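You operate a simulated robot arm through the tools that you are given. There is no shell and no other tool. Be economical: measure what you need, move in short steps, check, and stop when the job is done.

You run a simulated two-armed robot. Do the job below in one go: nothing can be reset, and whatever is moved stays where it is left.

Task
Pick up the coiled black lead with one hand, pass it to the other hand and put it on the shelf of the seating box.

It is judged by the outcome, as a careful person would: the job done as asked, and still so three seconds after it is handed in. It fails if anything else is knocked over, pushed out of place, dropped, spilled or broken.

Robot
Two 7-joint arms with two-finger parallel grippers on one trunk, on a base that drives. Base frame: it is fixed to the floor where the robot stands at the start and does not move with it; the origin is under the middle of the robot, x ahead of it, y to its left, z up; the surface under the hand at the start is at about z = 0.74. Units: m, degrees, N and s.
The left shoulder is at the start at [-0.082, 0.119, 0.851], the right one opposite. With the tool pointing down near the work surface each hand reaches from about 0.18 to 0.6 m from the robot's upright axis, wherever it stands, measured 20 degrees to its own side. Places, roughly: shelf of the seating box (20x86 cm) [-2, -1.98, 0.8]. Payload 3.43 kg a hand.
Tool frame (each hand has its own): the origin (TCP) lies between the finger pads and is the grasp point; the fingertips stand 0.03 m ahead of it; z points along the fingers, y is the line along which they close. Largest opening 0.094 m; finger width 0.028, thickness 0.01; the body of the gripper, 0.05 by 0.096 m, starts 0.055 m behind the TCP.
Orientation is told as [roll, pitch, yaw] about the base's x, y, z axes, in that order, counted from this pose: with the fingers straight down and closing along the base's y, the tool's x points along the base's -x, its y along +y and its z along -z.

Tools
- The arms move only by the tool servo_tool. It takes "left_targets", "right_targets" or both (then of equal length, played together; a hand with none holds still); each is a list that holds one entry, the list of rows, each a list of 7 numbers: the closure, from 0 (fully open) to 1 (shut), then the shift along the tool's x, y, z in m, then the turn, a rotation vector about the tool's x, y, z in rad. In form: [[[jaw, x, y, z, ax, ay, az], ...]]. A call has 1 to 12 rows; each row shifts and turns the commanded pose from where the row before left it, along the tool's axes as they then stand. A row lasts 0.2 s, in which the tool goes at most 0.05 m and 8.6 degrees; a call with a longer step from one row to the next is refused whole, and so is a gripper value outside its range. Where a pose cannot be reached the arm comes as near as it can. A force on the tool above 40 N (or 10 N above the force at the start of the call, whichever is more), or a blocked arm, ends the call early, and 0.2 s more pass. The fingers move at their own pace (about 0.153 m/s each) and stop on an object; they squeeze with about 38 N. The grip force told is the motor's: it shows also when the fingers shut on nothing. Time passes only in rows, and 0.2 s behind the last, so rows that do not move let the fingers close. The reply holds the time, the measured pose of the TCP, the force on the tool along the base axes, the opening and the grip force, in the units named above and with some noise, with the torque about the TCP (base axes, N m) and any sound that the robot's microphone picked up.
- Cameras (640 x 400 px; columns grow to the right, rows downward): "scene" is now at [0.0276, 0.01, 1.5544]; the picture's right is [0.14, -0.99, 0.00], its down [-0.81, -0.11, -0.58] and it looks along [0.57, 0.08, -0.82] (base axes); focal length 257 px, centre (320, 200). "left" rides on the left gripper at [0.076, -0.014, -0.103] in its tool frame; the picture's right is [0.18, 0.98, 0.00], its down [-0.75, 0.14, -0.64] and it looks along [-0.63, 0.12, 0.77] (tool axes); focal length 243 px, centre (320, 200). "right" rides on the right gripper at [0.076, 0.014, -0.102] in its tool frame; the picture's right is [-0.18, 0.98, 0.00], its down [-0.75, -0.14, -0.64] and it looks along [-0.63, -0.12, 0.77] (tool axes); focal length 243 px, centre (320, 200). There is no depth. A picture from a camera that has moved, and an enlarged one, comes with that camera's place and axes in the base frame and with its lens.
- grab_frame(camera): a new picture of that camera. The clock stands still meanwhile.
- move_column(by): slides the trunk up (or, below 0, down) by that many m; the arms and the scene camera ride with it, the base frame stays. It gives what a move gives, with no picture.
- base_move(legs): drives the robot by 1 to 6 legs, each [ahead, left, turn to the left] in m, m and degrees, along the robot's own axes; the way and the turn of a leg run together, so that a leg with both is an arc; at most 1.5 m and 180 degrees a leg. The arms and the cameras ride along, it lands a little off, and it stops where it bumps. It gives what a move gives.
- aim_head(pan, tilt): turns the head with the scene camera to pan (to the left, within 143 degrees either way) and tilt (down, from -29 to 69), counted from straight ahead of the robot. It gives what a move gives.
- zoom(camera, box): a new picture of the part [left, top, right, bottom] of that camera's present view, enlarged. The clock stands still meanwhile.
- job_done(): hands the job in; it is judged then, once.

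Go step by step. Nothing tells you exact positions but the pictures and the camera data: compare them with the known pose of the tool, close in by small moves and look again before you grip or let go. The budget is 120 turns and 108 pictures, counting those below and the enlarged ones. Unless the task says otherwise, let go and move clear before handing in, and close with one line.

The tools are called after "Request:" by a JSON object that holds its "api" and its "payload". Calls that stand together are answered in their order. servo_tool: Moves the arms, as the interface text tells. Its arguments: {"type":"object","properties":{"left_targets":{"type":"array"},"right_targets":{"type":"array"}},"required":[]} The other tools are called the same way: move_column (by) slides the trunk up or down; base_move (legs) drives the base; aim_head (pan, tilt) turns the head that bears the scene camera; grab_frame (camera) takes a picture; zoom (camera, box) takes an enlarged picture of a part of a camera's view; job_done () hands the job in.

At the start:

```text
time: 0.0
left_ee_pos: [0.3977, 0.1613, 1.0048]
left_tool_rot: [-0.1, -0.1, 0.0]
left_contact_force: [0.4, -0.9, -0.6]
left_ft_torque: [0.0, -0.01, 0.0]
left_width: 0.0941
left_gripper_force: 0.1
right_ee_pos: [0.3332, -0.1449, 0.9852]
right_tool_rot: [-0.1, 0.1, 0.0]
right_contact_force: [-0.3, 0.0, 0.3]
right_ft_torque: [-0.02, 0.02, 0.01]
right_width: 0.0941
right_gripper_force: 0.0
trunk travel left (down, up): [-0.275, 0.06]
robot x, y, heading: [-0.0049, -0.0013, -0.1]
head pan, tilt: [8.0, 54.7]
```

scene: 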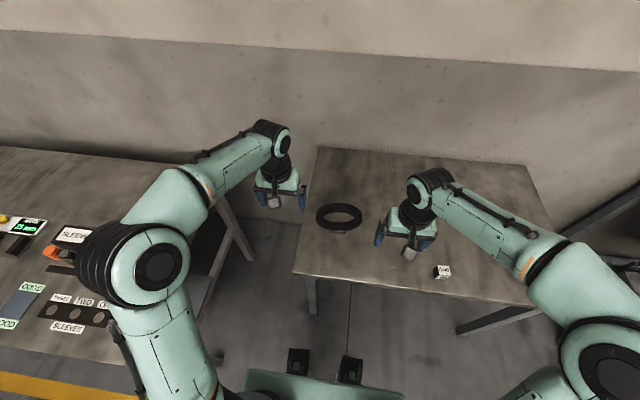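
right: 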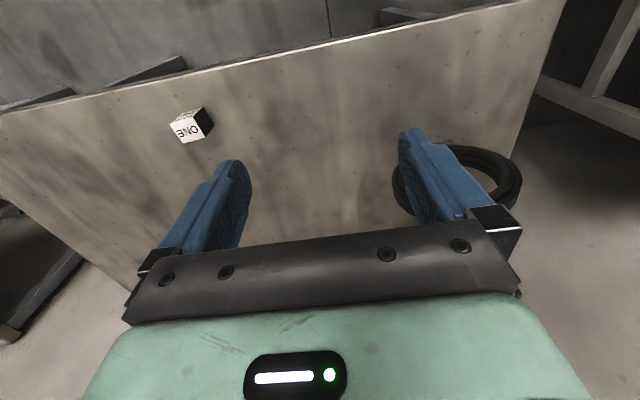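
left: 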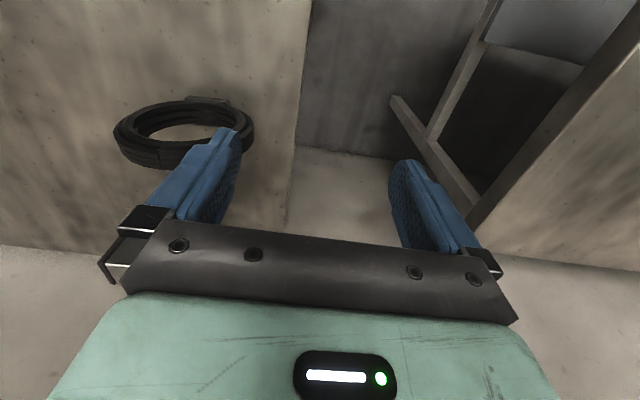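

The coil lies on the table at roughly (0.51, 0.01, 0.75), about 16 cm across. I'll look closer at it, and find the seating box behind the robot.

Request:
{"api": "zoom", "payload": {"camera": "scene", "box": [290, 180, 390, 250]}}

Request:
{"api": "aim_head", "payload": {"pan": -130, "tilt": 15}}

Request:
{"api": "grab_frame", "payload": {"camera": "scene"}}

```text
5.71 times, centred on (340, 215) of scene
camera zoom: at [0.0276, 0.01, 1.5544], right [0.14, -0.99, 0.0], down [-0.81, -0.11, -0.58], along [0.57, 0.08, -0.82], focal length 1468 px, centre (206, 114)
```

zoom: 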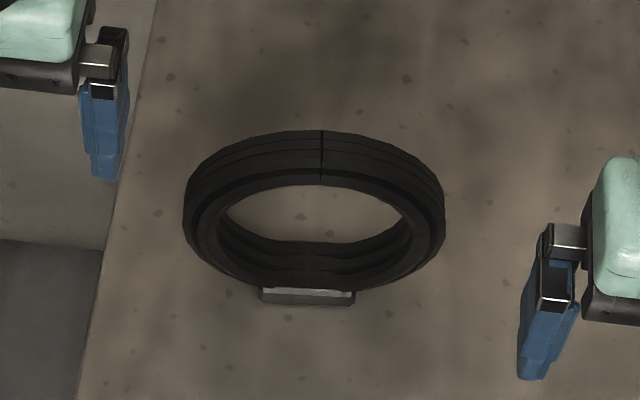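

```text
time: 2.2
left_ee_pos: [0.3984, 0.1611, 1.0057]
left_tool_rot: [0.0, 0.0, 0.0]
left_contact_force: [-0.2, 1.0, 0.1]
left_ft_torque: [0.02, 0.0, 0.0]
left_width: 0.0941
left_gripper_force: 0.0
right_ee_pos: [0.333, -0.1444, 0.9857]
right_tool_rot: [0.0, 0.1, 0.0]
right_contact_force: [-0.1, 0.1, 0.6]
right_ft_torque: [-0.01, 0.01, -0.02]
right_width: 0.094
right_gripper_force: 0.1
trunk travel left (down, up): [-0.275, 0.06]
robot x, y, heading: [0.0038, -0.0, 0.1]
head pan, tilt: [-130.0, 15.0]
```

```text
103 pictures are left
camera scene: at [-0.1041, -0.0716, 1.6142], right [-0.77, 0.64, 0.0], down [0.17, 0.2, -0.97], along [-0.62, -0.74, -0.26], focal length 257 px, centre (320, 200)
```

scene: 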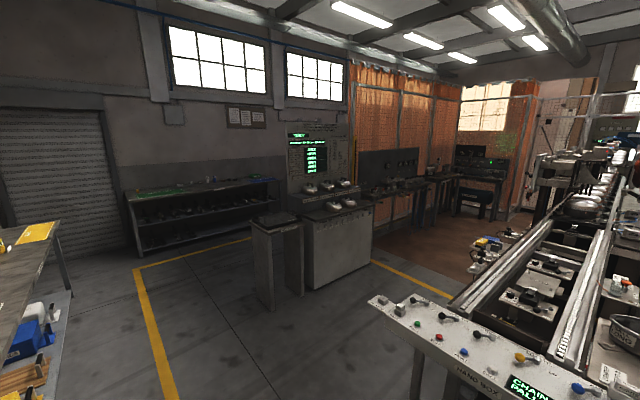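

The seating box is the grey cabinet near (-2, -2). I'll zoom on it.

Request:
{"api": "zoom", "payload": {"camera": "scene", "box": [230, 120, 400, 320]}}

Request:
{"api": "zoom", "payload": {"camera": "scene", "box": [280, 170, 390, 230]}}

```text
2.00 times, centred on (315, 220) of scene
camera zoom: at [-0.1041, -0.0716, 1.6142], right [-0.77, 0.64, 0.0], down [0.17, 0.2, -0.97], along [-0.62, -0.74, -0.26], focal length 514 px, centre (330, 160)
```

zoom: 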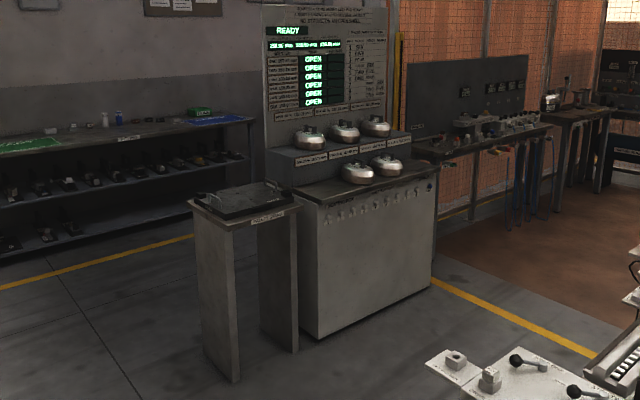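

```text
5.82 times, centred on (335, 200) of scene
camera zoom: at [-0.1041, -0.0716, 1.6142], right [-0.77, 0.64, 0.0], down [0.17, 0.2, -0.97], along [-0.62, -0.74, -0.26], focal length 1494 px, centre (233, 200)
```

zoom: 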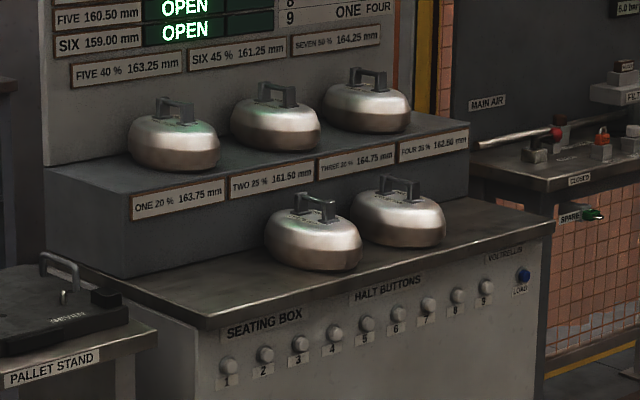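

The free shelf space is widest at the box's far-right end (x about -2.2 to -2.42) past the second dome. Plan: left hand picks the coil's left wall, passes it to the right hand at the right wall, which then places it. First the left hand goes above the coil's left wall.

Request:
{"api": "servo_tool", "payload": {"left_targets": [[[0, -0.0234, -0.016, 0.016, 0, 0, 0], [0, -0.0234, -0.016, 0.016, 0, 0, 0], [0, -0.0234, -0.016, 0.016, 0, 0, 0], [0, -0.0234, -0.016, 0.016, 0, 0, 0], [0, -0.0234, -0.016, 0.016, 0, 0, 0], [0, 0, 0, 0, 0, 0, 0]]]}}

Request:
{"api": "aim_head", "payload": {"pan": 0, "tilt": 55}}

Request:
{"api": "grab_frame", "payload": {"camera": "left"}}

Request:
{"api": "grab_frame", "payload": {"camera": "scene"}}

Request:
{"api": "grab_frame", "payload": {"camera": "right"}}

```text
time: 3.6
left_ee_pos: [0.5138, 0.0797, 0.923]
left_tool_rot: [0.1, 0.0, 0.0]
left_contact_force: [-0.3, 0.6, 0.2]
left_ft_torque: [-0.01, 0.0, 0.01]
left_width: 0.0939
left_gripper_force: 0.1
right_ee_pos: [0.333, -0.1444, 0.9854]
right_tool_rot: [0.0, -0.1, 0.0]
right_contact_force: [-0.1, 0.6, 0.0]
right_ft_torque: [-0.02, -0.01, 0.01]
right_width: 0.0939
right_gripper_force: 0.1
trunk travel left (down, up): [-0.275, 0.06]
robot x, y, heading: [-0.0004, 0.0017, 0.2]
head pan, tilt: [-130.0, 15.0]
```

```text
time: 5.7
left_ee_pos: [0.5138, 0.0793, 0.9228]
left_tool_rot: [0.0, 0.0, -0.1]
left_contact_force: [0.1, 0.2, 0.5]
left_ft_torque: [0.02, 0.02, 0.01]
left_width: 0.0941
left_gripper_force: 0.0
right_ee_pos: [0.3339, -0.1454, 0.9849]
right_tool_rot: [0.0, 0.0, 0.0]
right_contact_force: [-0.2, 0.4, 0.4]
right_ft_torque: [0.01, 0.02, 0.01]
right_width: 0.094
right_gripper_force: 0.0
trunk travel left (down, up): [-0.275, 0.06]
robot x, y, heading: [0.0023, 0.0025, 0.1]
head pan, tilt: [0.0, 55.0]
```

```text
100 pictures are left
camera left: at [0.4386, 0.0644, 1.0257], right [-0.18, 0.98, 0.0], down [0.75, 0.14, 0.64], along [0.63, 0.12, -0.77], focal length 243 px, centre (320, 200)
```

left: 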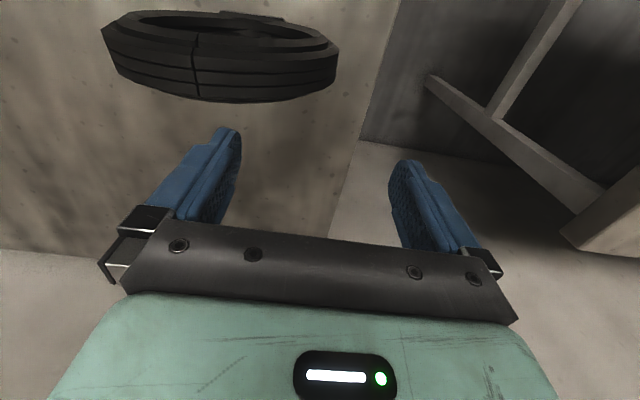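

```text
99 pictures are left
camera scene: at [0.028, -0.0001, 1.554], right [0.0, -1.0, 0.0], down [-0.82, 0.0, -0.57], along [0.57, 0.0, -0.82], focal length 257 px, centre (320, 200)
```

scene: 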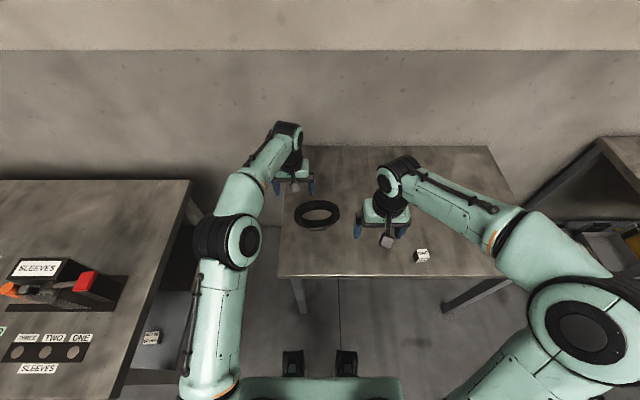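

```text
98 pictures are left
camera right: at [0.257, -0.1324, 1.0881], right [0.18, 0.98, 0.0], down [0.75, -0.14, 0.64], along [0.63, -0.12, -0.77], focal length 243 px, centre (320, 200)
```

right: 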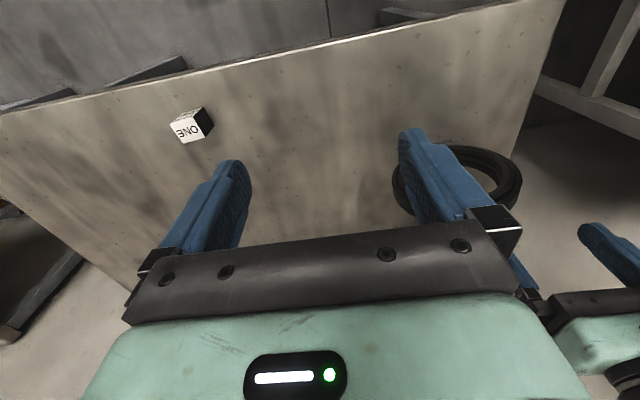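

The foreshortening shows the ring is not flat: it stands upright (axis along x) at x≈0.47, y≈0.01, from z≈0.74 to 0.91, with a small foot/clip at the bottom. I'll zoom in to confirm before planning the grip.

Request:
{"api": "zoom", "payload": {"camera": "right", "box": [380, 120, 540, 220]}}

Request:
{"api": "zoom", "payload": {"camera": "left", "box": [80, 0, 360, 120]}}

Request:
{"api": "zoom", "payload": {"camera": "scene", "box": [280, 185, 360, 240]}}

```text
4.00 times, centred on (460, 170) of right
camera zoom: at [0.257, -0.1324, 1.0881], right [0.18, 0.98, 0.0], down [0.75, -0.14, 0.64], along [0.63, -0.12, -0.77], focal length 970 px, centre (-240, 320)
```

zoom: 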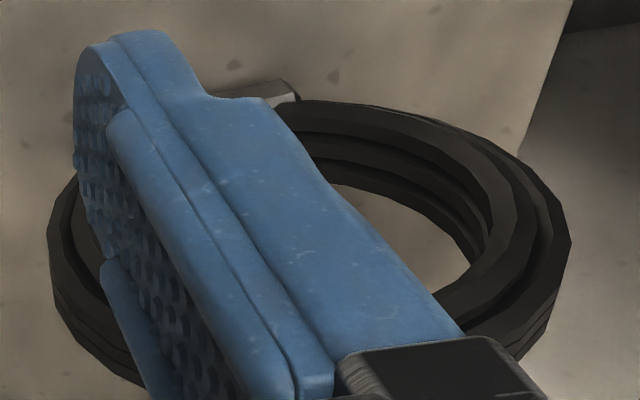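

```text
2.29 times, centred on (220, 60) of left
camera zoom: at [0.4386, 0.0644, 1.0257], right [-0.18, 0.98, 0.0], down [0.75, 0.14, 0.64], along [0.63, 0.12, -0.77], focal length 555 px, centre (549, 520)
```

zoom: 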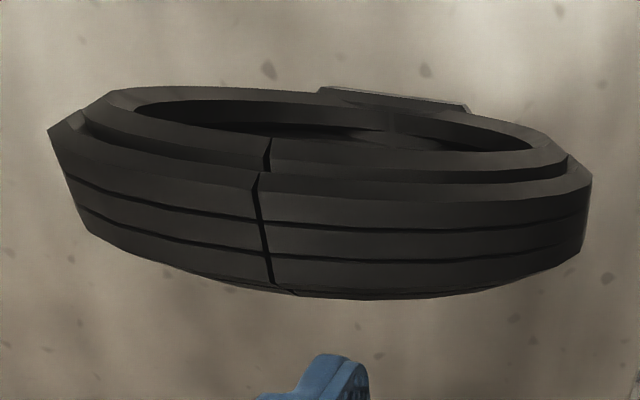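

```text
7.27 times, centred on (320, 212) of scene
camera zoom: at [0.028, -0.0001, 1.554], right [0.0, -1.0, 0.0], down [-0.82, 0.0, -0.57], along [0.57, 0.0, -0.82], focal length 1868 px, centre (320, 109)
```

zoom: 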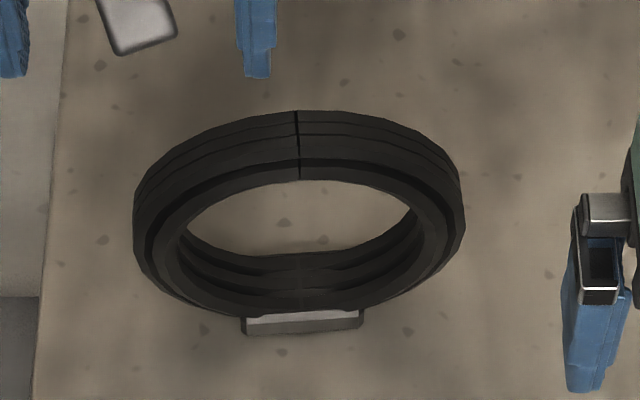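

The coil is an upright ring (outer radius ≈0.075, ≈0.027 thick) on a small foot, centre ≈(0.473, 0.010, 0.82). I'll grip it across its thickness at the upper left with the left hand tilted ~35°, leaving the upper right for the right hand. First I lift clear and yaw the left hand.

Request:
{"api": "servo_tool", "payload": {"left_targets": [[[0, 0, 0.02, -0.04, 0, 0, 0], [0, 0, 0.02, -0.04, 0, 0, 0], [0, 0, 0.02, -0.03, 0, 0, 0.1428], [0, 0, 0, 0, 0, 0, 0.1428], [0, 0, 0, 0, 0, 0, 0.1428], [0, 0, 0, 0, 0, 0, 0.1428], [0, 0, 0, 0, 0, 0, 0.1428], [0, 0, 0, 0, 0, 0, 0.1428], [0, 0, 0, 0, 0, 0, 0.1428], [0, 0, 0, 0, 0, 0, 0.1428], [0, 0, 0, 0, 0, 0, 0.1428], [0, 0, 0, 0, 0, 0, 0.1428]]]}}

```text
time: 8.3
left_ee_pos: [0.5145, 0.1395, 1.0343]
left_tool_rot: [0.1, 0.0, -82.0]
left_contact_force: [-0.8, 0.2, -0.3]
left_ft_torque: [0.01, -0.05, 0.02]
left_width: 0.0938
left_gripper_force: 0.0
right_ee_pos: [0.3341, -0.1451, 0.9849]
right_tool_rot: [0.0, 0.0, 0.1]
right_contact_force: [0.1, -0.2, 0.3]
right_ft_torque: [-0.02, 0.01, 0.01]
right_width: 0.094
right_gripper_force: 0.0
trunk travel left (down, up): [-0.275, 0.06]
robot x, y, heading: [0.0012, 0.002, -0.0]
head pan, tilt: [0.0, 55.0]
```

Request:
{"api": "servo_tool", "payload": {"left_targets": [[[0, 0, 0, 0, 0, 0, 0.1428], [0, -0.012, -0.0205, 0.02, 0, 0, 0], [0, -0.012, -0.0205, 0.02, 0, 0, 0], [0, 0, 0, 0, 0, -0.1222, 0], [0, 0, 0, 0, 0, -0.1222, 0], [0, 0, 0, 0, 0, -0.1222, 0], [0, 0, 0, 0, 0, -0.1222, 0], [0, 0, 0, 0, 0, -0.1222, 0], [0, 0, 0, 0, 0, 0, 0]]]}}

Request:
{"api": "grab_frame", "payload": {"camera": "left"}}

Request:
{"api": "grab_frame", "payload": {"camera": "scene"}}

```text
time: 10.3
left_ee_pos: [0.4741, 0.115, 0.9948]
left_tool_rot: [0.1, -35.2, -90.0]
left_contact_force: [0.0, 0.1, -0.4]
left_ft_torque: [-0.03, -0.01, 0.0]
left_width: 0.094
left_gripper_force: 0.2
right_ee_pos: [0.3332, -0.1454, 0.9858]
right_tool_rot: [0.1, 0.0, 0.1]
right_contact_force: [0.1, -0.5, -0.5]
right_ft_torque: [0.0, 0.01, -0.02]
right_width: 0.0941
right_gripper_force: 0.1
trunk travel left (down, up): [-0.275, 0.06]
robot x, y, heading: [-0.0022, -0.0017, 0.0]
head pan, tilt: [0.0, 55.0]
```

```text
94 pictures are left
camera left: at [0.4595, 0.2359, 1.0351], right [0.98, 0.15, -0.11], down [0.14, -0.25, 0.96], along [0.12, -0.96, -0.26], focal length 243 px, centre (320, 200)
```

left: 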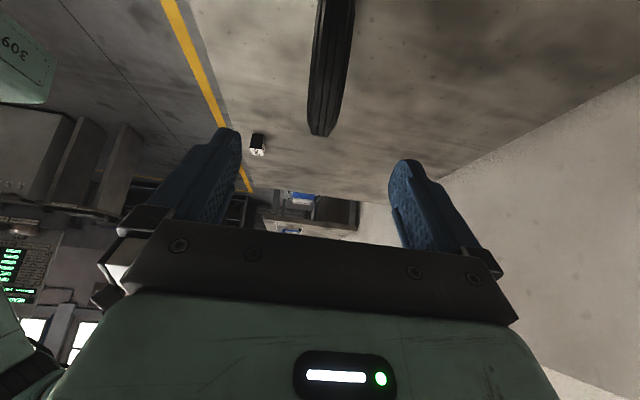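

```text
93 pictures are left
camera scene: at [0.028, -0.0003, 1.554], right [0.0, -1.0, 0.0], down [-0.82, 0.0, -0.57], along [0.57, 0.0, -0.82], focal length 257 px, centre (320, 200)
```

scene: 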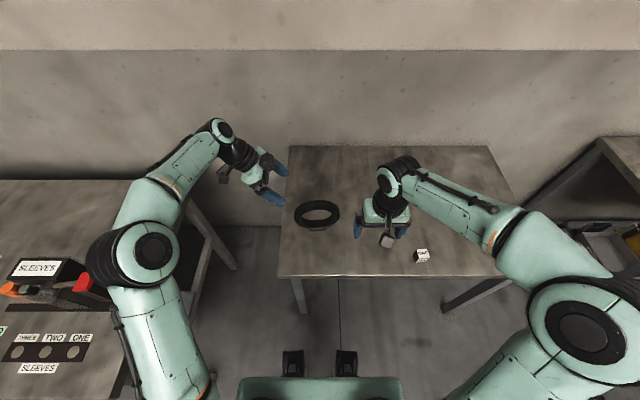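

The left hand is well oriented. I'll move in to 6 cm short of the grip point and check the centring.

Request:
{"api": "servo_tool", "payload": {"left_targets": [[[0, 0.0048, 0.0013, 0.0268, 0, 0, 0], [0, 0.0048, 0.0013, 0.0268, 0, 0, 0], [0, 0.0048, 0.0013, 0.0268, 0, 0, 0], [0, 0, 0, 0, 0, 0, 0]]]}}

Request:
{"api": "grab_frame", "payload": {"camera": "left"}}

Request:
{"api": "zoom", "payload": {"camera": "scene", "box": [250, 150, 370, 240]}}

```text
time: 11.3
left_ee_pos: [0.4779, 0.0802, 0.9203]
left_tool_rot: [0.1, -35.0, -89.9]
left_contact_force: [-0.3, -0.2, -0.3]
left_ft_torque: [0.01, -0.01, 0.02]
left_width: 0.0941
left_gripper_force: 0.1
right_ee_pos: [0.3327, -0.1441, 0.9856]
right_tool_rot: [0.1, -0.1, 0.0]
right_contact_force: [-0.2, 0.3, 0.4]
right_ft_torque: [-0.02, 0.0, 0.01]
right_width: 0.0941
right_gripper_force: 0.0
trunk travel left (down, up): [-0.275, 0.06]
robot x, y, heading: [0.0017, 0.0015, -0.0]
head pan, tilt: [0.0, 55.0]
```

```text
92 pictures are left
camera left: at [0.4634, 0.1998, 0.9603], right [0.98, 0.15, -0.11], down [0.14, -0.25, 0.96], along [0.12, -0.96, -0.27], focal length 243 px, centre (320, 200)
```

left: 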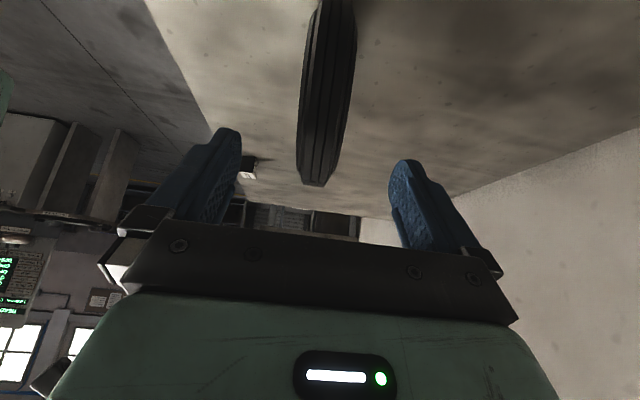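

```text
4.44 times, centred on (310, 195) of scene
camera zoom: at [0.0278, 0.0001, 1.554], right [0.0, -1.0, 0.0], down [-0.82, 0.0, -0.57], along [0.57, 0.0, -0.82], focal length 1141 px, centre (364, 222)
```

zoom: 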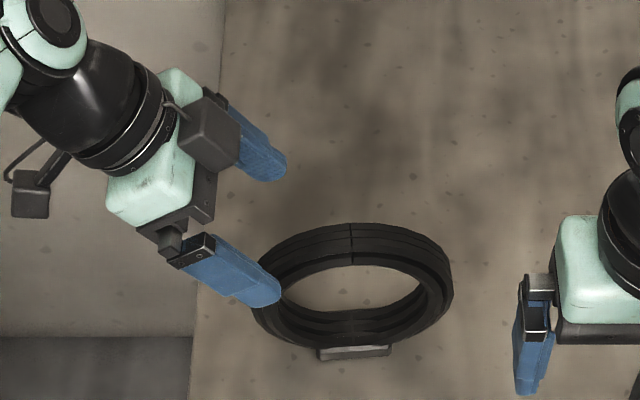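

The ring centre plane is at x≈0.477, and the hand is centred on it. I'm moving in and closing.

Request:
{"api": "servo_tool", "payload": {"left_targets": [[[0, 0, 0, 0.02, 0, 0, 0], [0, 0, 0, 0.02, 0, 0, 0], [0, 0, 0, 0.018, 0, 0, 0], [0, 0, 0, 0, 0, 0, 0]]]}}

Request:
{"api": "zoom", "payload": {"camera": "scene", "box": [250, 150, 370, 240]}}

Request:
{"api": "grab_frame", "payload": {"camera": "left"}}

```text
time: 12.3
left_ee_pos: [0.4789, 0.0512, 0.8738]
left_tool_rot: [0.0, -35.0, -89.9]
left_contact_force: [0.1, 0.3, 0.5]
left_ft_torque: [-0.04, -0.03, 0.04]
left_width: 0.0938
left_gripper_force: 0.0
right_ee_pos: [0.3335, -0.1448, 0.9847]
right_tool_rot: [0.0, -0.1, 0.1]
right_contact_force: [0.4, 0.2, 0.1]
right_ft_torque: [-0.03, -0.02, 0.01]
right_width: 0.0938
right_gripper_force: 0.1
trunk travel left (down, up): [-0.275, 0.06]
robot x, y, heading: [0.0014, -0.0005, -0.0]
head pan, tilt: [0.0, 55.0]
```

```text
4.44 times, centred on (310, 195) of scene
camera zoom: at [0.0278, 0.0001, 1.554], right [0.0, -1.0, 0.0], down [-0.82, 0.0, -0.57], along [0.57, 0.0, -0.82], focal length 1141 px, centre (364, 222)
```

zoom: 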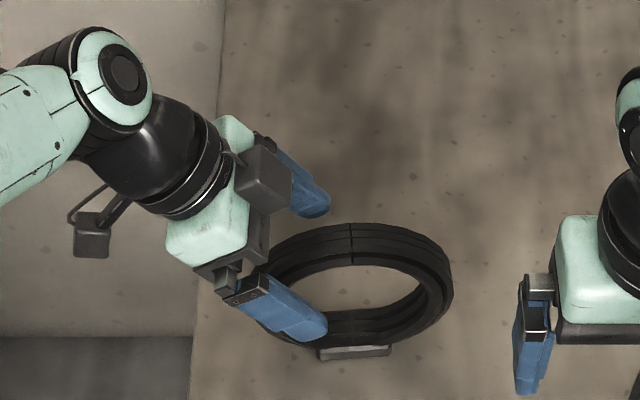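

```text
89 pictures are left
camera left: at [0.4636, 0.17, 0.9139], right [0.98, 0.15, -0.11], down [0.14, -0.25, 0.96], along [0.12, -0.96, -0.27], focal length 243 px, centre (320, 200)
```

left: 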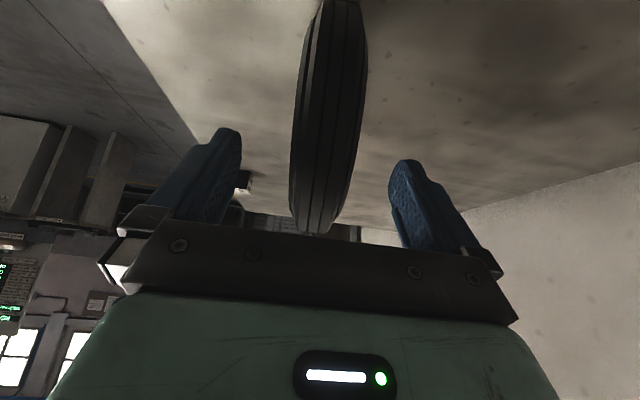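

Request:
{"api": "servo_tool", "payload": {"left_targets": [[[0.5, 0, 0, 0, 0, 0, 0], [0.5, 0, 0, 0, 0, 0, 0]]]}}

Request:
{"api": "grab_frame", "payload": {"camera": "left"}}

Request:
{"api": "zoom", "payload": {"camera": "scene", "box": [250, 150, 370, 240]}}

```text
time: 12.9
left_ee_pos: [0.4776, 0.0493, 0.8734]
left_tool_rot: [0.0, -35.0, -90.0]
left_contact_force: [-0.4, 0.0, 0.5]
left_ft_torque: [0.02, 0.02, 0.0]
left_width: 0.047
left_gripper_force: 0.2
right_ee_pos: [0.334, -0.1455, 0.9852]
right_tool_rot: [0.0, 0.0, 0.1]
right_contact_force: [0.2, -0.2, 0.0]
right_ft_torque: [0.0, 0.0, 0.01]
right_width: 0.0943
right_gripper_force: 0.1
trunk travel left (down, up): [-0.275, 0.06]
robot x, y, heading: [0.0004, -0.0032, 0.1]
head pan, tilt: [0.0, 55.0]
```

```text
88 pictures are left
camera left: at [0.4637, 0.1701, 0.914], right [0.98, 0.15, -0.11], down [0.14, -0.25, 0.96], along [0.12, -0.96, -0.27], focal length 243 px, centre (320, 200)
```

left: 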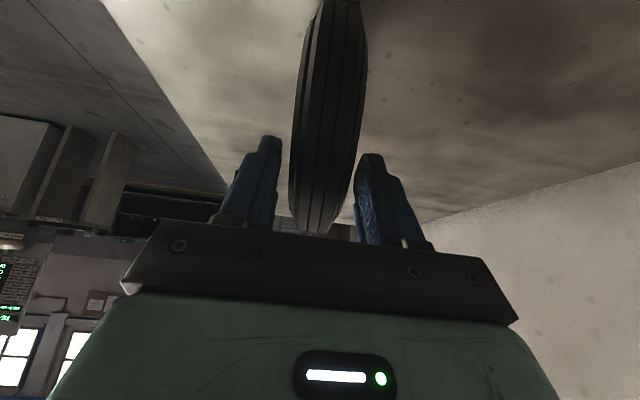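

```text
4.44 times, centred on (310, 195) of scene
camera zoom: at [0.028, 0.0, 1.554], right [0.0, -1.0, 0.0], down [-0.82, 0.0, -0.57], along [0.57, 0.0, -0.82], focal length 1141 px, centre (364, 222)
```

zoom: 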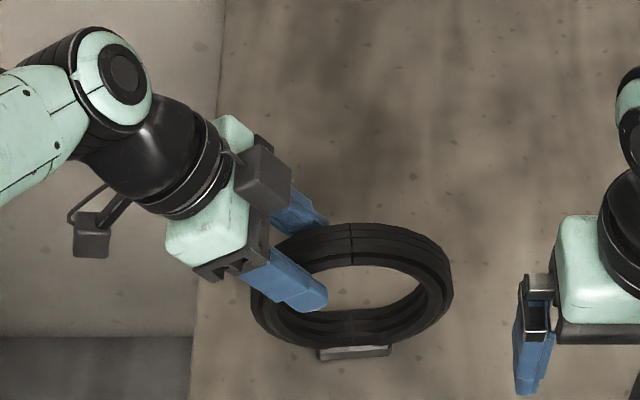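

Request:
{"api": "servo_tool", "payload": {"left_targets": [[[0.5, 0, 0.0025, 0, 0, 0, 0], [0.6, 0, 0, 0, 0, 0, 0], [0.7, 0, 0, 0, 0, 0, 0], [1, 0, 0, 0, 0, 0, 0], [1, 0, 0, 0, 0, 0, 0], [1, 0, 0, 0, 0, 0, 0]]]}}

Request:
{"api": "zoom", "payload": {"camera": "scene", "box": [250, 150, 370, 240]}}

```text
time: 14.3
left_ee_pos: [0.48, 0.0508, 0.8735]
left_tool_rot: [0.0, -35.1, -90.0]
left_contact_force: [-1.8, 1.0, 2.2]
left_ft_torque: [0.07, 0.06, 0.05]
left_width: 0.0393
left_gripper_force: 38.2
right_ee_pos: [0.3349, -0.1442, 0.9853]
right_tool_rot: [0.0, -0.1, 0.1]
right_contact_force: [0.4, 0.5, 0.3]
right_ft_torque: [0.0, -0.01, -0.03]
right_width: 0.0938
right_gripper_force: 0.1
trunk travel left (down, up): [-0.275, 0.06]
robot x, y, heading: [-0.0037, 0.0002, 0.1]
head pan, tilt: [0.0, 55.0]
```

```text
4.44 times, centred on (310, 195) of scene
camera zoom: at [0.0275, 0.0002, 1.554], right [0.0, -1.0, 0.0], down [-0.82, 0.0, -0.57], along [0.57, 0.0, -0.82], focal length 1141 px, centre (364, 222)
```

zoom: 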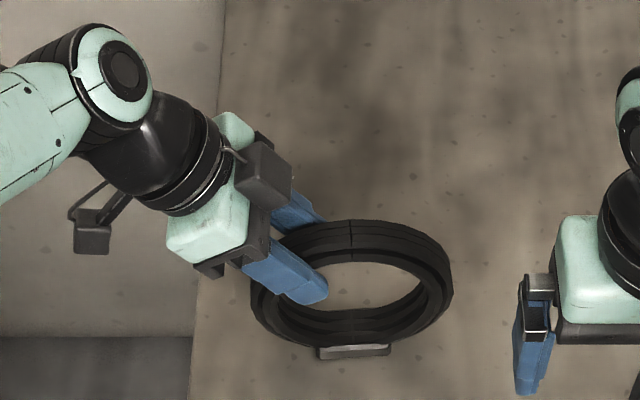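

Gripped (width 0.039). I'm lifting straight up 12 cm.

Request:
{"api": "servo_tool", "payload": {"left_targets": [[[1, -0.0086, 0, -0.0123, 0, 0, 0], [1, -0.0115, 0, -0.0164, 0, 0, 0], [1, -0.0162, 0, -0.0231, 0, 0, 0], [1, -0.0162, 0, -0.0231, 0, 0, 0], [1, -0.0162, 0, -0.0231, 0, 0, 0], [1, 0, 0, 0, 0, 0, 0]]]}}

Request:
{"api": "grab_frame", "payload": {"camera": "scene"}}

Request:
{"api": "grab_frame", "payload": {"camera": "right"}}

```text
time: 15.7
left_ee_pos: [0.4805, 0.0479, 0.9941]
left_tool_rot: [-0.1, -35.0, -89.9]
left_contact_force: [-0.4, 0.2, -3.1]
left_ft_torque: [0.09, 0.02, 0.0]
left_width: 0.0386
left_gripper_force: 38.0
right_ee_pos: [0.3321, -0.1451, 0.9851]
right_tool_rot: [0.0, 0.0, -0.1]
right_contact_force: [0.2, 0.4, -0.1]
right_ft_torque: [-0.01, -0.01, -0.01]
right_width: 0.0937
right_gripper_force: 0.1
trunk travel left (down, up): [-0.275, 0.06]
robot x, y, heading: [0.0012, 0.0004, 0.1]
head pan, tilt: [0.0, 55.0]
```

```text
85 pictures are left
camera scene: at [0.0284, 0.0001, 1.554], right [0.0, -1.0, 0.0], down [-0.82, 0.0, -0.57], along [0.57, 0.0, -0.82], focal length 257 px, centre (320, 200)
```

scene: 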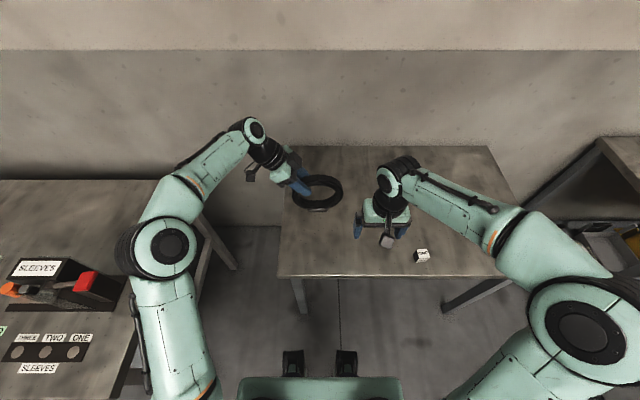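

```text
84 pictures are left
camera right: at [0.2573, -0.1323, 1.0881], right [0.18, 0.98, 0.0], down [0.75, -0.14, 0.64], along [0.63, -0.12, -0.77], focal length 243 px, centre (320, 200)
```

right: 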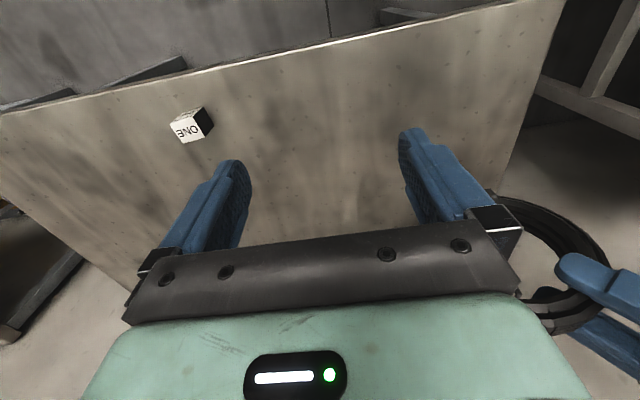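

The coil is held (≈0.3 kg) and level. Now I orient the right hand as a mirror image for the hand-over.

Request:
{"api": "servo_tool", "payload": {"right_targets": [[[0, 0, -0.02, -0.03, 0, 0, 0], [0, 0, -0.02, -0.03, 0, 0, -0.1428], [0, 0, -0.02, -0.03, 0, 0, -0.1428], [0, 0, 0, 0, 0, 0, -0.1428], [0, 0, 0, 0, 0, 0, -0.1428], [0, 0, 0, 0, 0, 0, -0.1428], [0, 0, 0, 0, 0, 0, -0.1428], [0, 0, 0, 0, 0, 0, -0.1428], [0, 0, 0, 0, 0, 0, -0.1428], [0, 0, 0, 0, 0, 0, -0.1428], [0, 0, 0, 0, 0, 0, -0.1428], [0, 0, 0, 0, 0, 0, -0.1428]]]}}

Request:
{"api": "servo_tool", "payload": {"right_targets": [[[0, 0, 0, 0, 0, -0.1222, 0], [0, 0, 0, 0, 0, -0.1222, 0], [0, 0, 0, 0, 0, -0.1222, 0], [0, 0, 0, 0, 0, -0.1222, 0], [0, 0, 0, 0, 0, -0.1222, 0], [0, 0, -0.03, 0, 0, 0, 0], [0, 0, -0.03, 0, 0, 0, 0], [0, 0, -0.03, 0, 0, 0, 0], [0, 0, -0.03, 0, 0, 0, 0], [0, 0, -0.025, 0, 0, 0, 0], [0, 0, 0, 0, 0, 0, 0]]]}}

Request:
{"api": "grab_frame", "payload": {"camera": "scene"}}

Request:
{"api": "grab_frame", "payload": {"camera": "right"}}

```text
time: 18.3
left_ee_pos: [0.4821, 0.0478, 0.9934]
left_tool_rot: [0.0, -35.0, -90.0]
left_contact_force: [0.3, 0.1, -2.4]
left_ft_torque: [0.16, -0.02, 0.0]
left_width: 0.0383
left_gripper_force: 37.8
right_ee_pos: [0.3364, -0.2052, 1.0759]
right_tool_rot: [0.0, -0.1, 90.2]
right_contact_force: [0.5, 0.3, -0.4]
right_ft_torque: [0.01, 0.02, 0.0]
right_width: 0.094
right_gripper_force: 0.1
trunk travel left (down, up): [-0.275, 0.06]
robot x, y, heading: [0.0007, 0.0007, -0.2]
head pan, tilt: [0.0, 55.0]
```

```text
time: 20.7
left_ee_pos: [0.481, 0.0474, 0.9936]
left_tool_rot: [0.0, -35.0, -90.0]
left_contact_force: [-0.4, 0.9, -3.1]
left_ft_torque: [0.12, -0.02, -0.01]
left_width: 0.038
left_gripper_force: 38.2
right_ee_pos: [0.4783, -0.206, 1.0782]
right_tool_rot: [0.0, -35.0, 90.0]
right_contact_force: [0.4, -0.1, 0.4]
right_ft_torque: [-0.02, -0.04, 0.0]
right_width: 0.0941
right_gripper_force: 0.0
trunk travel left (down, up): [-0.275, 0.06]
robot x, y, heading: [-0.0015, 0.0005, -0.1]
head pan, tilt: [0.0, 55.0]
```

```text
83 pictures are left
camera scene: at [0.0275, 0.0, 1.554], right [0.0, -1.0, 0.0], down [-0.82, 0.0, -0.57], along [0.57, 0.0, -0.82], focal length 257 px, centre (320, 200)
```

scene: 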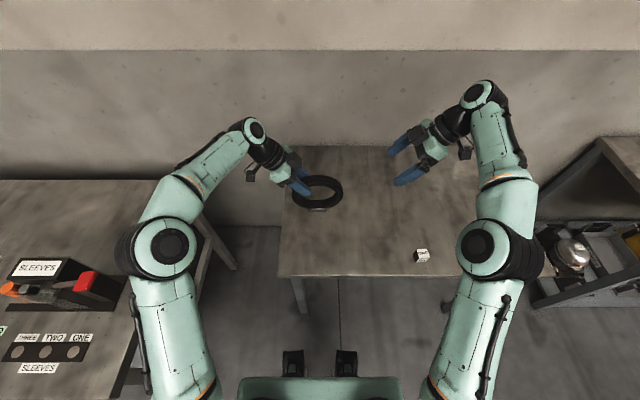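

```text
82 pictures are left
camera right: at [0.4634, -0.3282, 1.1179], right [-0.98, 0.15, 0.11], down [0.14, 0.25, 0.96], along [0.12, 0.96, -0.27], focal length 243 px, centre (320, 200)
```

right: 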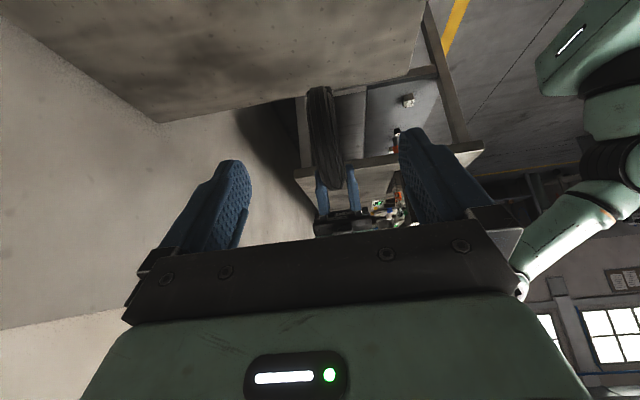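

Request:
{"api": "servo_tool", "payload": {"right_targets": [[[0, -0.0242, 0, 0.0182, 0, 0, 0], [0, -0.0242, 0, 0.0182, 0, 0, 0], [0, -0.0242, -0.002, 0.0182, 0, 0, 0], [0, -0.0242, 0, 0.0182, 0, 0, 0], [0, 0, 0, 0, 0, 0, 0]]]}}

Request:
{"api": "zoom", "payload": {"camera": "scene", "box": [260, 140, 380, 230]}}

Request:
{"api": "grab_frame", "payload": {"camera": "right"}}

```text
time: 21.9
left_ee_pos: [0.4819, 0.0467, 0.9931]
left_tool_rot: [0.0, -34.9, -90.0]
left_contact_force: [1.0, -0.3, -3.4]
left_ft_torque: [0.1, 0.0, 0.0]
left_width: 0.0383
left_gripper_force: 38.0
right_ee_pos: [0.4832, -0.0818, 1.07]
right_tool_rot: [0.0, -35.1, 89.9]
right_contact_force: [-0.1, 0.4, -0.1]
right_ft_torque: [-0.03, 0.02, 0.02]
right_width: 0.0941
right_gripper_force: 0.1
trunk travel left (down, up): [-0.275, 0.06]
robot x, y, heading: [0.0027, 0.0023, -0.2]
head pan, tilt: [0.0, 55.0]
```

```text
4.44 times, centred on (320, 185) of scene
camera zoom: at [0.0283, -0.0004, 1.554], right [0.0, -1.0, 0.0], down [-0.82, 0.0, -0.57], along [0.57, 0.0, -0.82], focal length 1141 px, centre (320, 267)
```

zoom: 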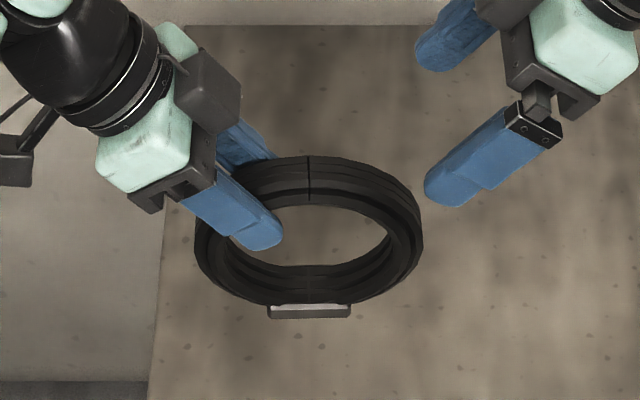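

```text
80 pictures are left
camera right: at [0.4692, -0.2055, 1.11], right [-0.98, 0.15, 0.11], down [0.14, 0.25, 0.96], along [0.12, 0.96, -0.27], focal length 243 px, centre (320, 200)
```

right: 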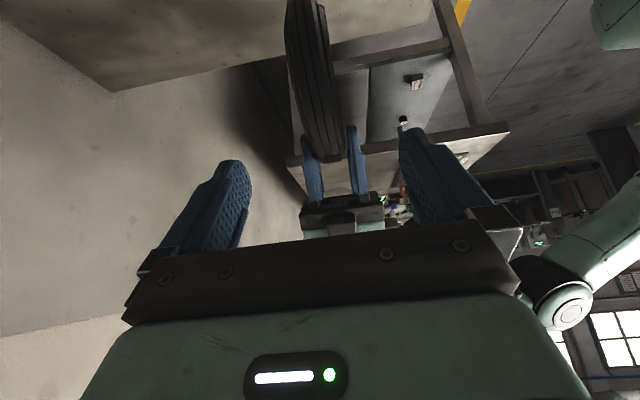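

The right hand lines up (ring plane x≈0.482). I'm advancing to the grip point with the jaw half-closing afterwards.

Request:
{"api": "servo_tool", "payload": {"right_targets": [[[0, 0, 0, 0.025, 0, 0, 0], [0, 0, 0, 0.025, 0, 0, 0], [0, 0, 0, 0.024, 0, 0, 0], [0, 0, 0, 0.019, 0, 0, 0], [0.45, 0, 0, 0, 0, 0, 0], [0.45, 0, 0, 0, 0, 0, 0]]]}}

Request:
{"api": "zoom", "payload": {"camera": "scene", "box": [260, 140, 380, 230]}}

Request:
{"api": "grab_frame", "payload": {"camera": "right"}}

```text
time: 23.3
left_ee_pos: [0.4802, 0.0477, 0.993]
left_tool_rot: [0.0, -35.0, -90.0]
left_contact_force: [-1.2, 0.1, -4.1]
left_ft_torque: [0.13, -0.03, -0.02]
left_width: 0.0382
left_gripper_force: 37.7
right_ee_pos: [0.4828, -0.0286, 0.9944]
right_tool_rot: [0.1, -35.0, 90.0]
right_contact_force: [0.2, -0.2, -0.4]
right_ft_torque: [-0.02, 0.0, 0.01]
right_width: 0.0518
right_gripper_force: 0.1
trunk travel left (down, up): [-0.275, 0.06]
robot x, y, heading: [-0.0033, -0.0023, 0.1]
head pan, tilt: [0.0, 55.0]
```

```text
4.44 times, centred on (320, 185) of scene
camera zoom: at [0.0283, 0.0001, 1.554], right [0.0, -1.0, 0.0], down [-0.82, 0.0, -0.57], along [0.57, 0.0, -0.82], focal length 1141 px, centre (320, 267)
```

zoom: 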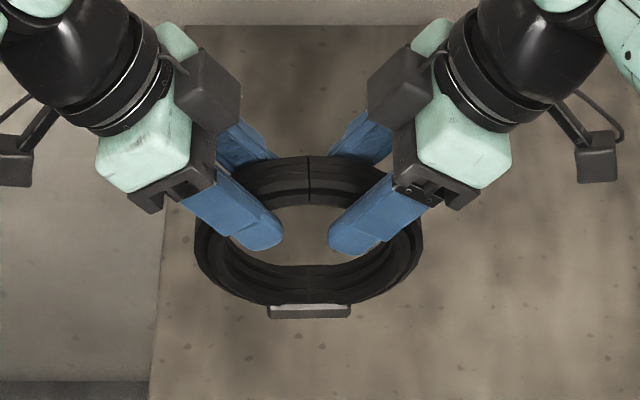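

```text
78 pictures are left
camera right: at [0.4685, -0.1518, 1.0342], right [-0.98, 0.15, 0.11], down [0.14, 0.25, 0.96], along [0.12, 0.96, -0.27], focal length 243 px, centre (320, 200)
```

right: 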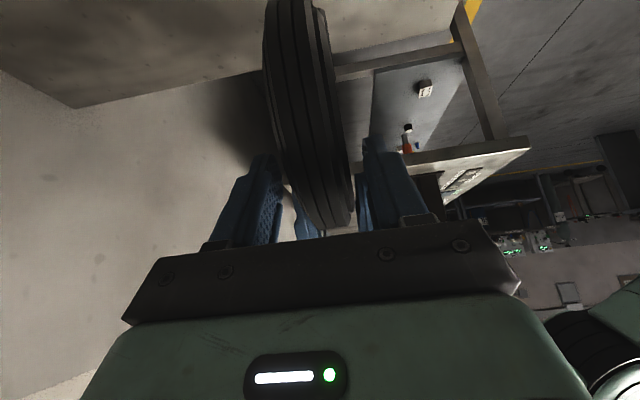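

Request:
{"api": "servo_tool", "payload": {"right_targets": [[[0.45, 0, -0.002, 0, 0, 0, 0], [0.6, 0, 0, 0, 0, 0, 0], [1, 0, 0, 0, 0, 0, 0], [1, 0, 0, 0, 0, 0, 0], [1, 0, 0, 0, 0, 0, 0]]]}}

```text
time: 24.5
left_ee_pos: [0.4825, 0.0478, 0.9921]
left_tool_rot: [0.0, -35.0, -90.0]
left_contact_force: [16.1, 0.8, -5.0]
left_ft_torque: [0.03, 0.36, 0.35]
left_width: 0.0381
left_gripper_force: 37.9
right_ee_pos: [0.4842, -0.0296, 0.9939]
right_tool_rot: [0.1, -35.1, 90.1]
right_contact_force: [-17.2, -0.6, 1.9]
right_ft_torque: [0.2, -0.33, 0.89]
right_width: 0.0387
right_gripper_force: 37.9
trunk travel left (down, up): [-0.275, 0.06]
robot x, y, heading: [0.0038, -0.0, 0.0]
head pan, tilt: [0.0, 55.0]
```

Both hands hold; there's a 16 N sideways strain, so I relax that before the left hand lets go.

Request:
{"api": "servo_tool", "payload": {"right_targets": [[[1, 0, 0.002, 0, 0, 0, 0], [1, 0, 0, 0, 0, 0, 0]]]}}

```text
time: 25.1
left_ee_pos: [0.482, 0.0472, 0.993]
left_tool_rot: [0.0, -34.9, -90.0]
left_contact_force: [14.7, 0.4, -3.6]
left_ft_torque: [0.04, 0.26, 0.29]
left_width: 0.0382
left_gripper_force: 38.2
right_ee_pos: [0.4833, -0.0309, 0.9948]
right_tool_rot: [-0.1, -35.0, 90.0]
right_contact_force: [-15.5, -0.8, 1.3]
right_ft_torque: [0.19, -0.25, 0.83]
right_width: 0.0384
right_gripper_force: 38.6
trunk travel left (down, up): [-0.275, 0.06]
robot x, y, heading: [-0.0005, -0.0008, -0.2]
head pan, tilt: [0.0, 55.0]
```

Request:
{"api": "servo_tool", "payload": {"left_targets": [[[0.5, 0, 0, 0, 0, 0, 0], [0.3, 0, 0, 0, 0, 0, 0], [0, 0, 0, 0, 0, 0, 0], [0, 0, 0, 0, 0, 0, 0]]]}}

Request:
{"api": "zoom", "payload": {"camera": "scene", "box": [260, 140, 380, 230]}}

Request:
{"api": "grab_frame", "payload": {"camera": "left"}}

```text
time: 26.1
left_ee_pos: [0.4809, 0.047, 0.9922]
left_tool_rot: [0.0, -34.9, -90.0]
left_contact_force: [0.1, -0.7, 0.7]
left_ft_torque: [0.0, -0.01, -0.01]
left_width: 0.0939
left_gripper_force: 0.1
right_ee_pos: [0.4842, -0.0306, 0.9954]
right_tool_rot: [0.0, -35.0, 90.0]
right_contact_force: [0.3, 0.8, -0.6]
right_ft_torque: [-0.08, 0.02, -0.01]
right_width: 0.0383
right_gripper_force: 38.3
trunk travel left (down, up): [-0.275, 0.06]
robot x, y, heading: [0.0008, 0.0004, 0.0]
head pan, tilt: [0.0, 55.0]
```

```text
4.44 times, centred on (320, 185) of scene
camera zoom: at [0.0282, 0.0, 1.554], right [0.0, -1.0, 0.0], down [-0.82, 0.0, -0.57], along [0.57, 0.0, -0.82], focal length 1141 px, centre (320, 267)
```

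zoom: 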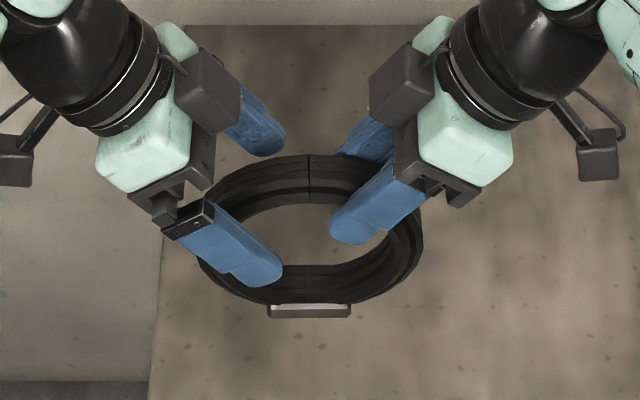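

```text
76 pictures are left
camera left: at [0.467, 0.1676, 1.0334], right [0.98, 0.15, -0.11], down [0.14, -0.25, 0.96], along [0.12, -0.96, -0.27], focal length 243 px, centre (320, 200)
```

left: 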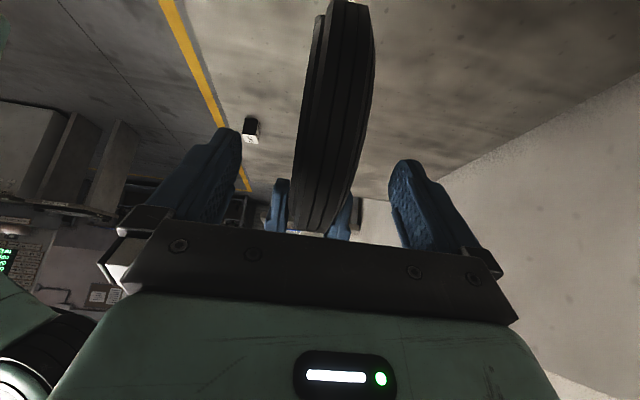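

The right hand holds the coil alone, unchanged in pose. I'm backing the left hand out along its approach and folding it in.

Request:
{"api": "servo_tool", "payload": {"left_targets": [[[0, 0, 0, -0.03, 0, 0, 0], [0, 0, 0, -0.03, 0, 0, 0], [0, 0, 0, -0.03, 0, 0, 0], [0, 0, 0, -0.03, 0, 0, 0], [0, 0.02, -0.03, 0, 0, 0, 0], [0, 0.02, -0.03, 0, 0, 0, 0], [0, 0.02, -0.03, 0, 0, 0, 0], [0, 0, -0.03, 0, 0, 0, 0], [0, 0, -0.03, 0, 0, 0, 0], [0.5, 0, 0, 0, 0, 0, 0]]]}}

Request:
{"api": "move_column", "payload": {"by": 0.05}}

Request:
{"api": "aim_head", "payload": {"pan": 0, "tilt": 69}}

Request:
{"api": "grab_frame", "payload": {"camera": "scene"}}

Request:
{"api": "aim_head", "payload": {"pan": -90, "tilt": 45}}

Request:
{"api": "grab_frame", "payload": {"camera": "scene"}}

Request:
{"api": "aim_head", "payload": {"pan": -140, "tilt": 40}}

Request:
{"api": "grab_frame", "payload": {"camera": "scene"}}

```text
time: 28.3
left_ee_pos: [0.331, 0.1659, 1.0541]
left_tool_rot: [0.0, -35.1, -90.0]
left_contact_force: [-0.9, 0.1, -0.8]
left_ft_torque: [-0.02, 0.0, -0.01]
left_width: 0.0469
left_gripper_force: 0.1
right_ee_pos: [0.4834, -0.0301, 0.9946]
right_tool_rot: [0.0, -35.0, 90.0]
right_contact_force: [0.8, 0.2, -0.1]
right_ft_torque: [-0.13, -0.03, 0.0]
right_width: 0.0381
right_gripper_force: 38.0
trunk travel left (down, up): [-0.275, 0.06]
robot x, y, heading: [-0.0, -0.0007, 0.1]
head pan, tilt: [0.0, 55.0]
```

```text
time: 29.2
left_ee_pos: [0.3308, 0.1663, 1.1064]
left_tool_rot: [0.0, -35.0, -89.9]
left_contact_force: [-0.3, -0.2, 0.4]
left_ft_torque: [0.0, -0.02, 0.05]
left_width: 0.0469
left_gripper_force: 0.0
right_ee_pos: [0.4828, -0.0308, 1.0448]
right_tool_rot: [0.0, -35.0, 90.0]
right_contact_force: [0.3, 0.9, -3.5]
right_ft_torque: [-0.11, -0.04, -0.01]
right_width: 0.0381
right_gripper_force: 38.6
trunk travel left (down, up): [-0.325, 0.01]
robot x, y, heading: [0.0005, 0.0003, -0.2]
head pan, tilt: [0.0, 55.0]
```

```text
time: 30.0
left_ee_pos: [0.3312, 0.1664, 1.1072]
left_tool_rot: [0.1, -35.0, -90.0]
left_contact_force: [-0.1, -0.3, 0.0]
left_ft_torque: [0.02, 0.02, 0.0]
left_width: 0.047
left_gripper_force: 0.0
right_ee_pos: [0.483, -0.03, 1.0458]
right_tool_rot: [0.0, -35.0, 90.0]
right_contact_force: [-1.0, 0.8, -2.7]
right_ft_torque: [-0.11, -0.02, 0.0]
right_width: 0.0382
right_gripper_force: 38.2
trunk travel left (down, up): [-0.325, 0.01]
robot x, y, heading: [-0.0028, 0.0012, 0.2]
head pan, tilt: [0.0, 68.8]
```

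```text
75 pictures are left
camera scene: at [0.0114, 0.0, 1.5928], right [0.0, -1.0, 0.0], down [-0.93, 0.0, -0.36], along [0.36, 0.0, -0.93], focal length 257 px, centre (320, 200)
```

scene: 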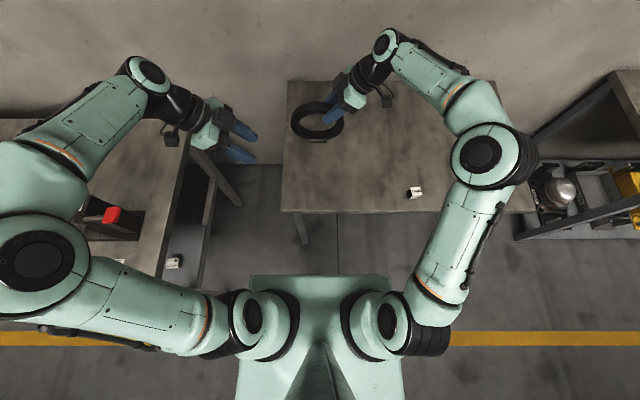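

```text
time: 31.6
left_ee_pos: [0.3311, 0.1664, 1.1067]
left_tool_rot: [0.1, -35.0, -90.0]
left_contact_force: [-0.1, -0.2, 0.0]
left_ft_torque: [0.01, -0.01, 0.03]
left_width: 0.0469
left_gripper_force: 0.0
right_ee_pos: [0.4834, -0.0302, 1.0455]
right_tool_rot: [0.1, -35.0, 90.0]
right_contact_force: [-0.1, -0.1, -2.8]
right_ft_torque: [-0.12, -0.01, 0.01]
right_width: 0.038
right_gripper_force: 37.9
trunk travel left (down, up): [-0.325, 0.01]
robot x, y, heading: [-0.0003, 0.0034, 0.1]
head pan, tilt: [-90.0, 45.0]
```

```text
74 pictures are left
camera scene: at [-0.0444, -0.0813, 1.6217], right [-1.0, 0.0, 0.0], down [0.0, 0.71, -0.71], along [0.0, -0.71, -0.71], focal length 257 px, centre (320, 200)
```

scene: 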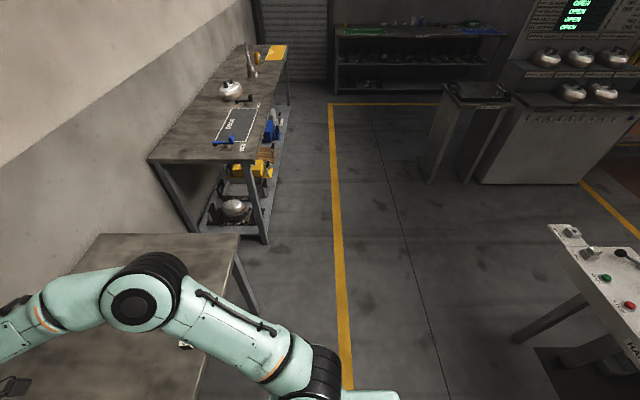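

```text
time: 32.8
left_ee_pos: [0.3328, 0.1669, 1.1072]
left_tool_rot: [0.0, -35.0, -90.0]
left_contact_force: [0.1, -0.2, -0.1]
left_ft_torque: [-0.02, -0.01, -0.03]
left_width: 0.0467
left_gripper_force: 0.1
right_ee_pos: [0.4843, -0.0305, 1.0456]
right_tool_rot: [0.0, -35.0, 90.1]
right_contact_force: [-0.2, 0.8, -2.7]
right_ft_torque: [-0.09, 0.02, -0.07]
right_width: 0.0384
right_gripper_force: 37.8
trunk travel left (down, up): [-0.325, 0.01]
robot x, y, heading: [0.0023, -0.0022, 0.2]
head pan, tilt: [-140.0, 40.0]
```

```text
73 pictures are left
camera scene: at [-0.1095, -0.0547, 1.629], right [-0.64, 0.77, 0.0], down [0.49, 0.41, -0.77], along [-0.59, -0.49, -0.64], focal length 257 px, centre (320, 200)
```

scene: 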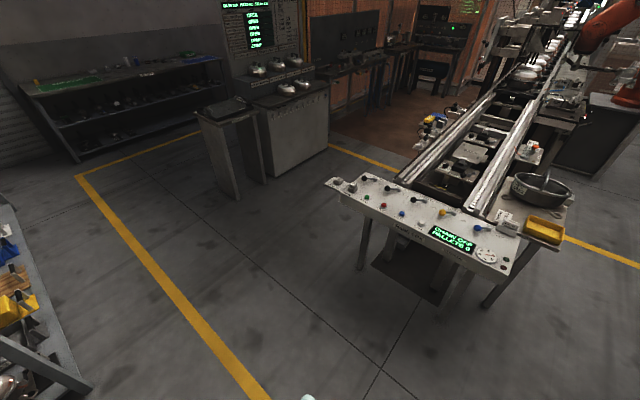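

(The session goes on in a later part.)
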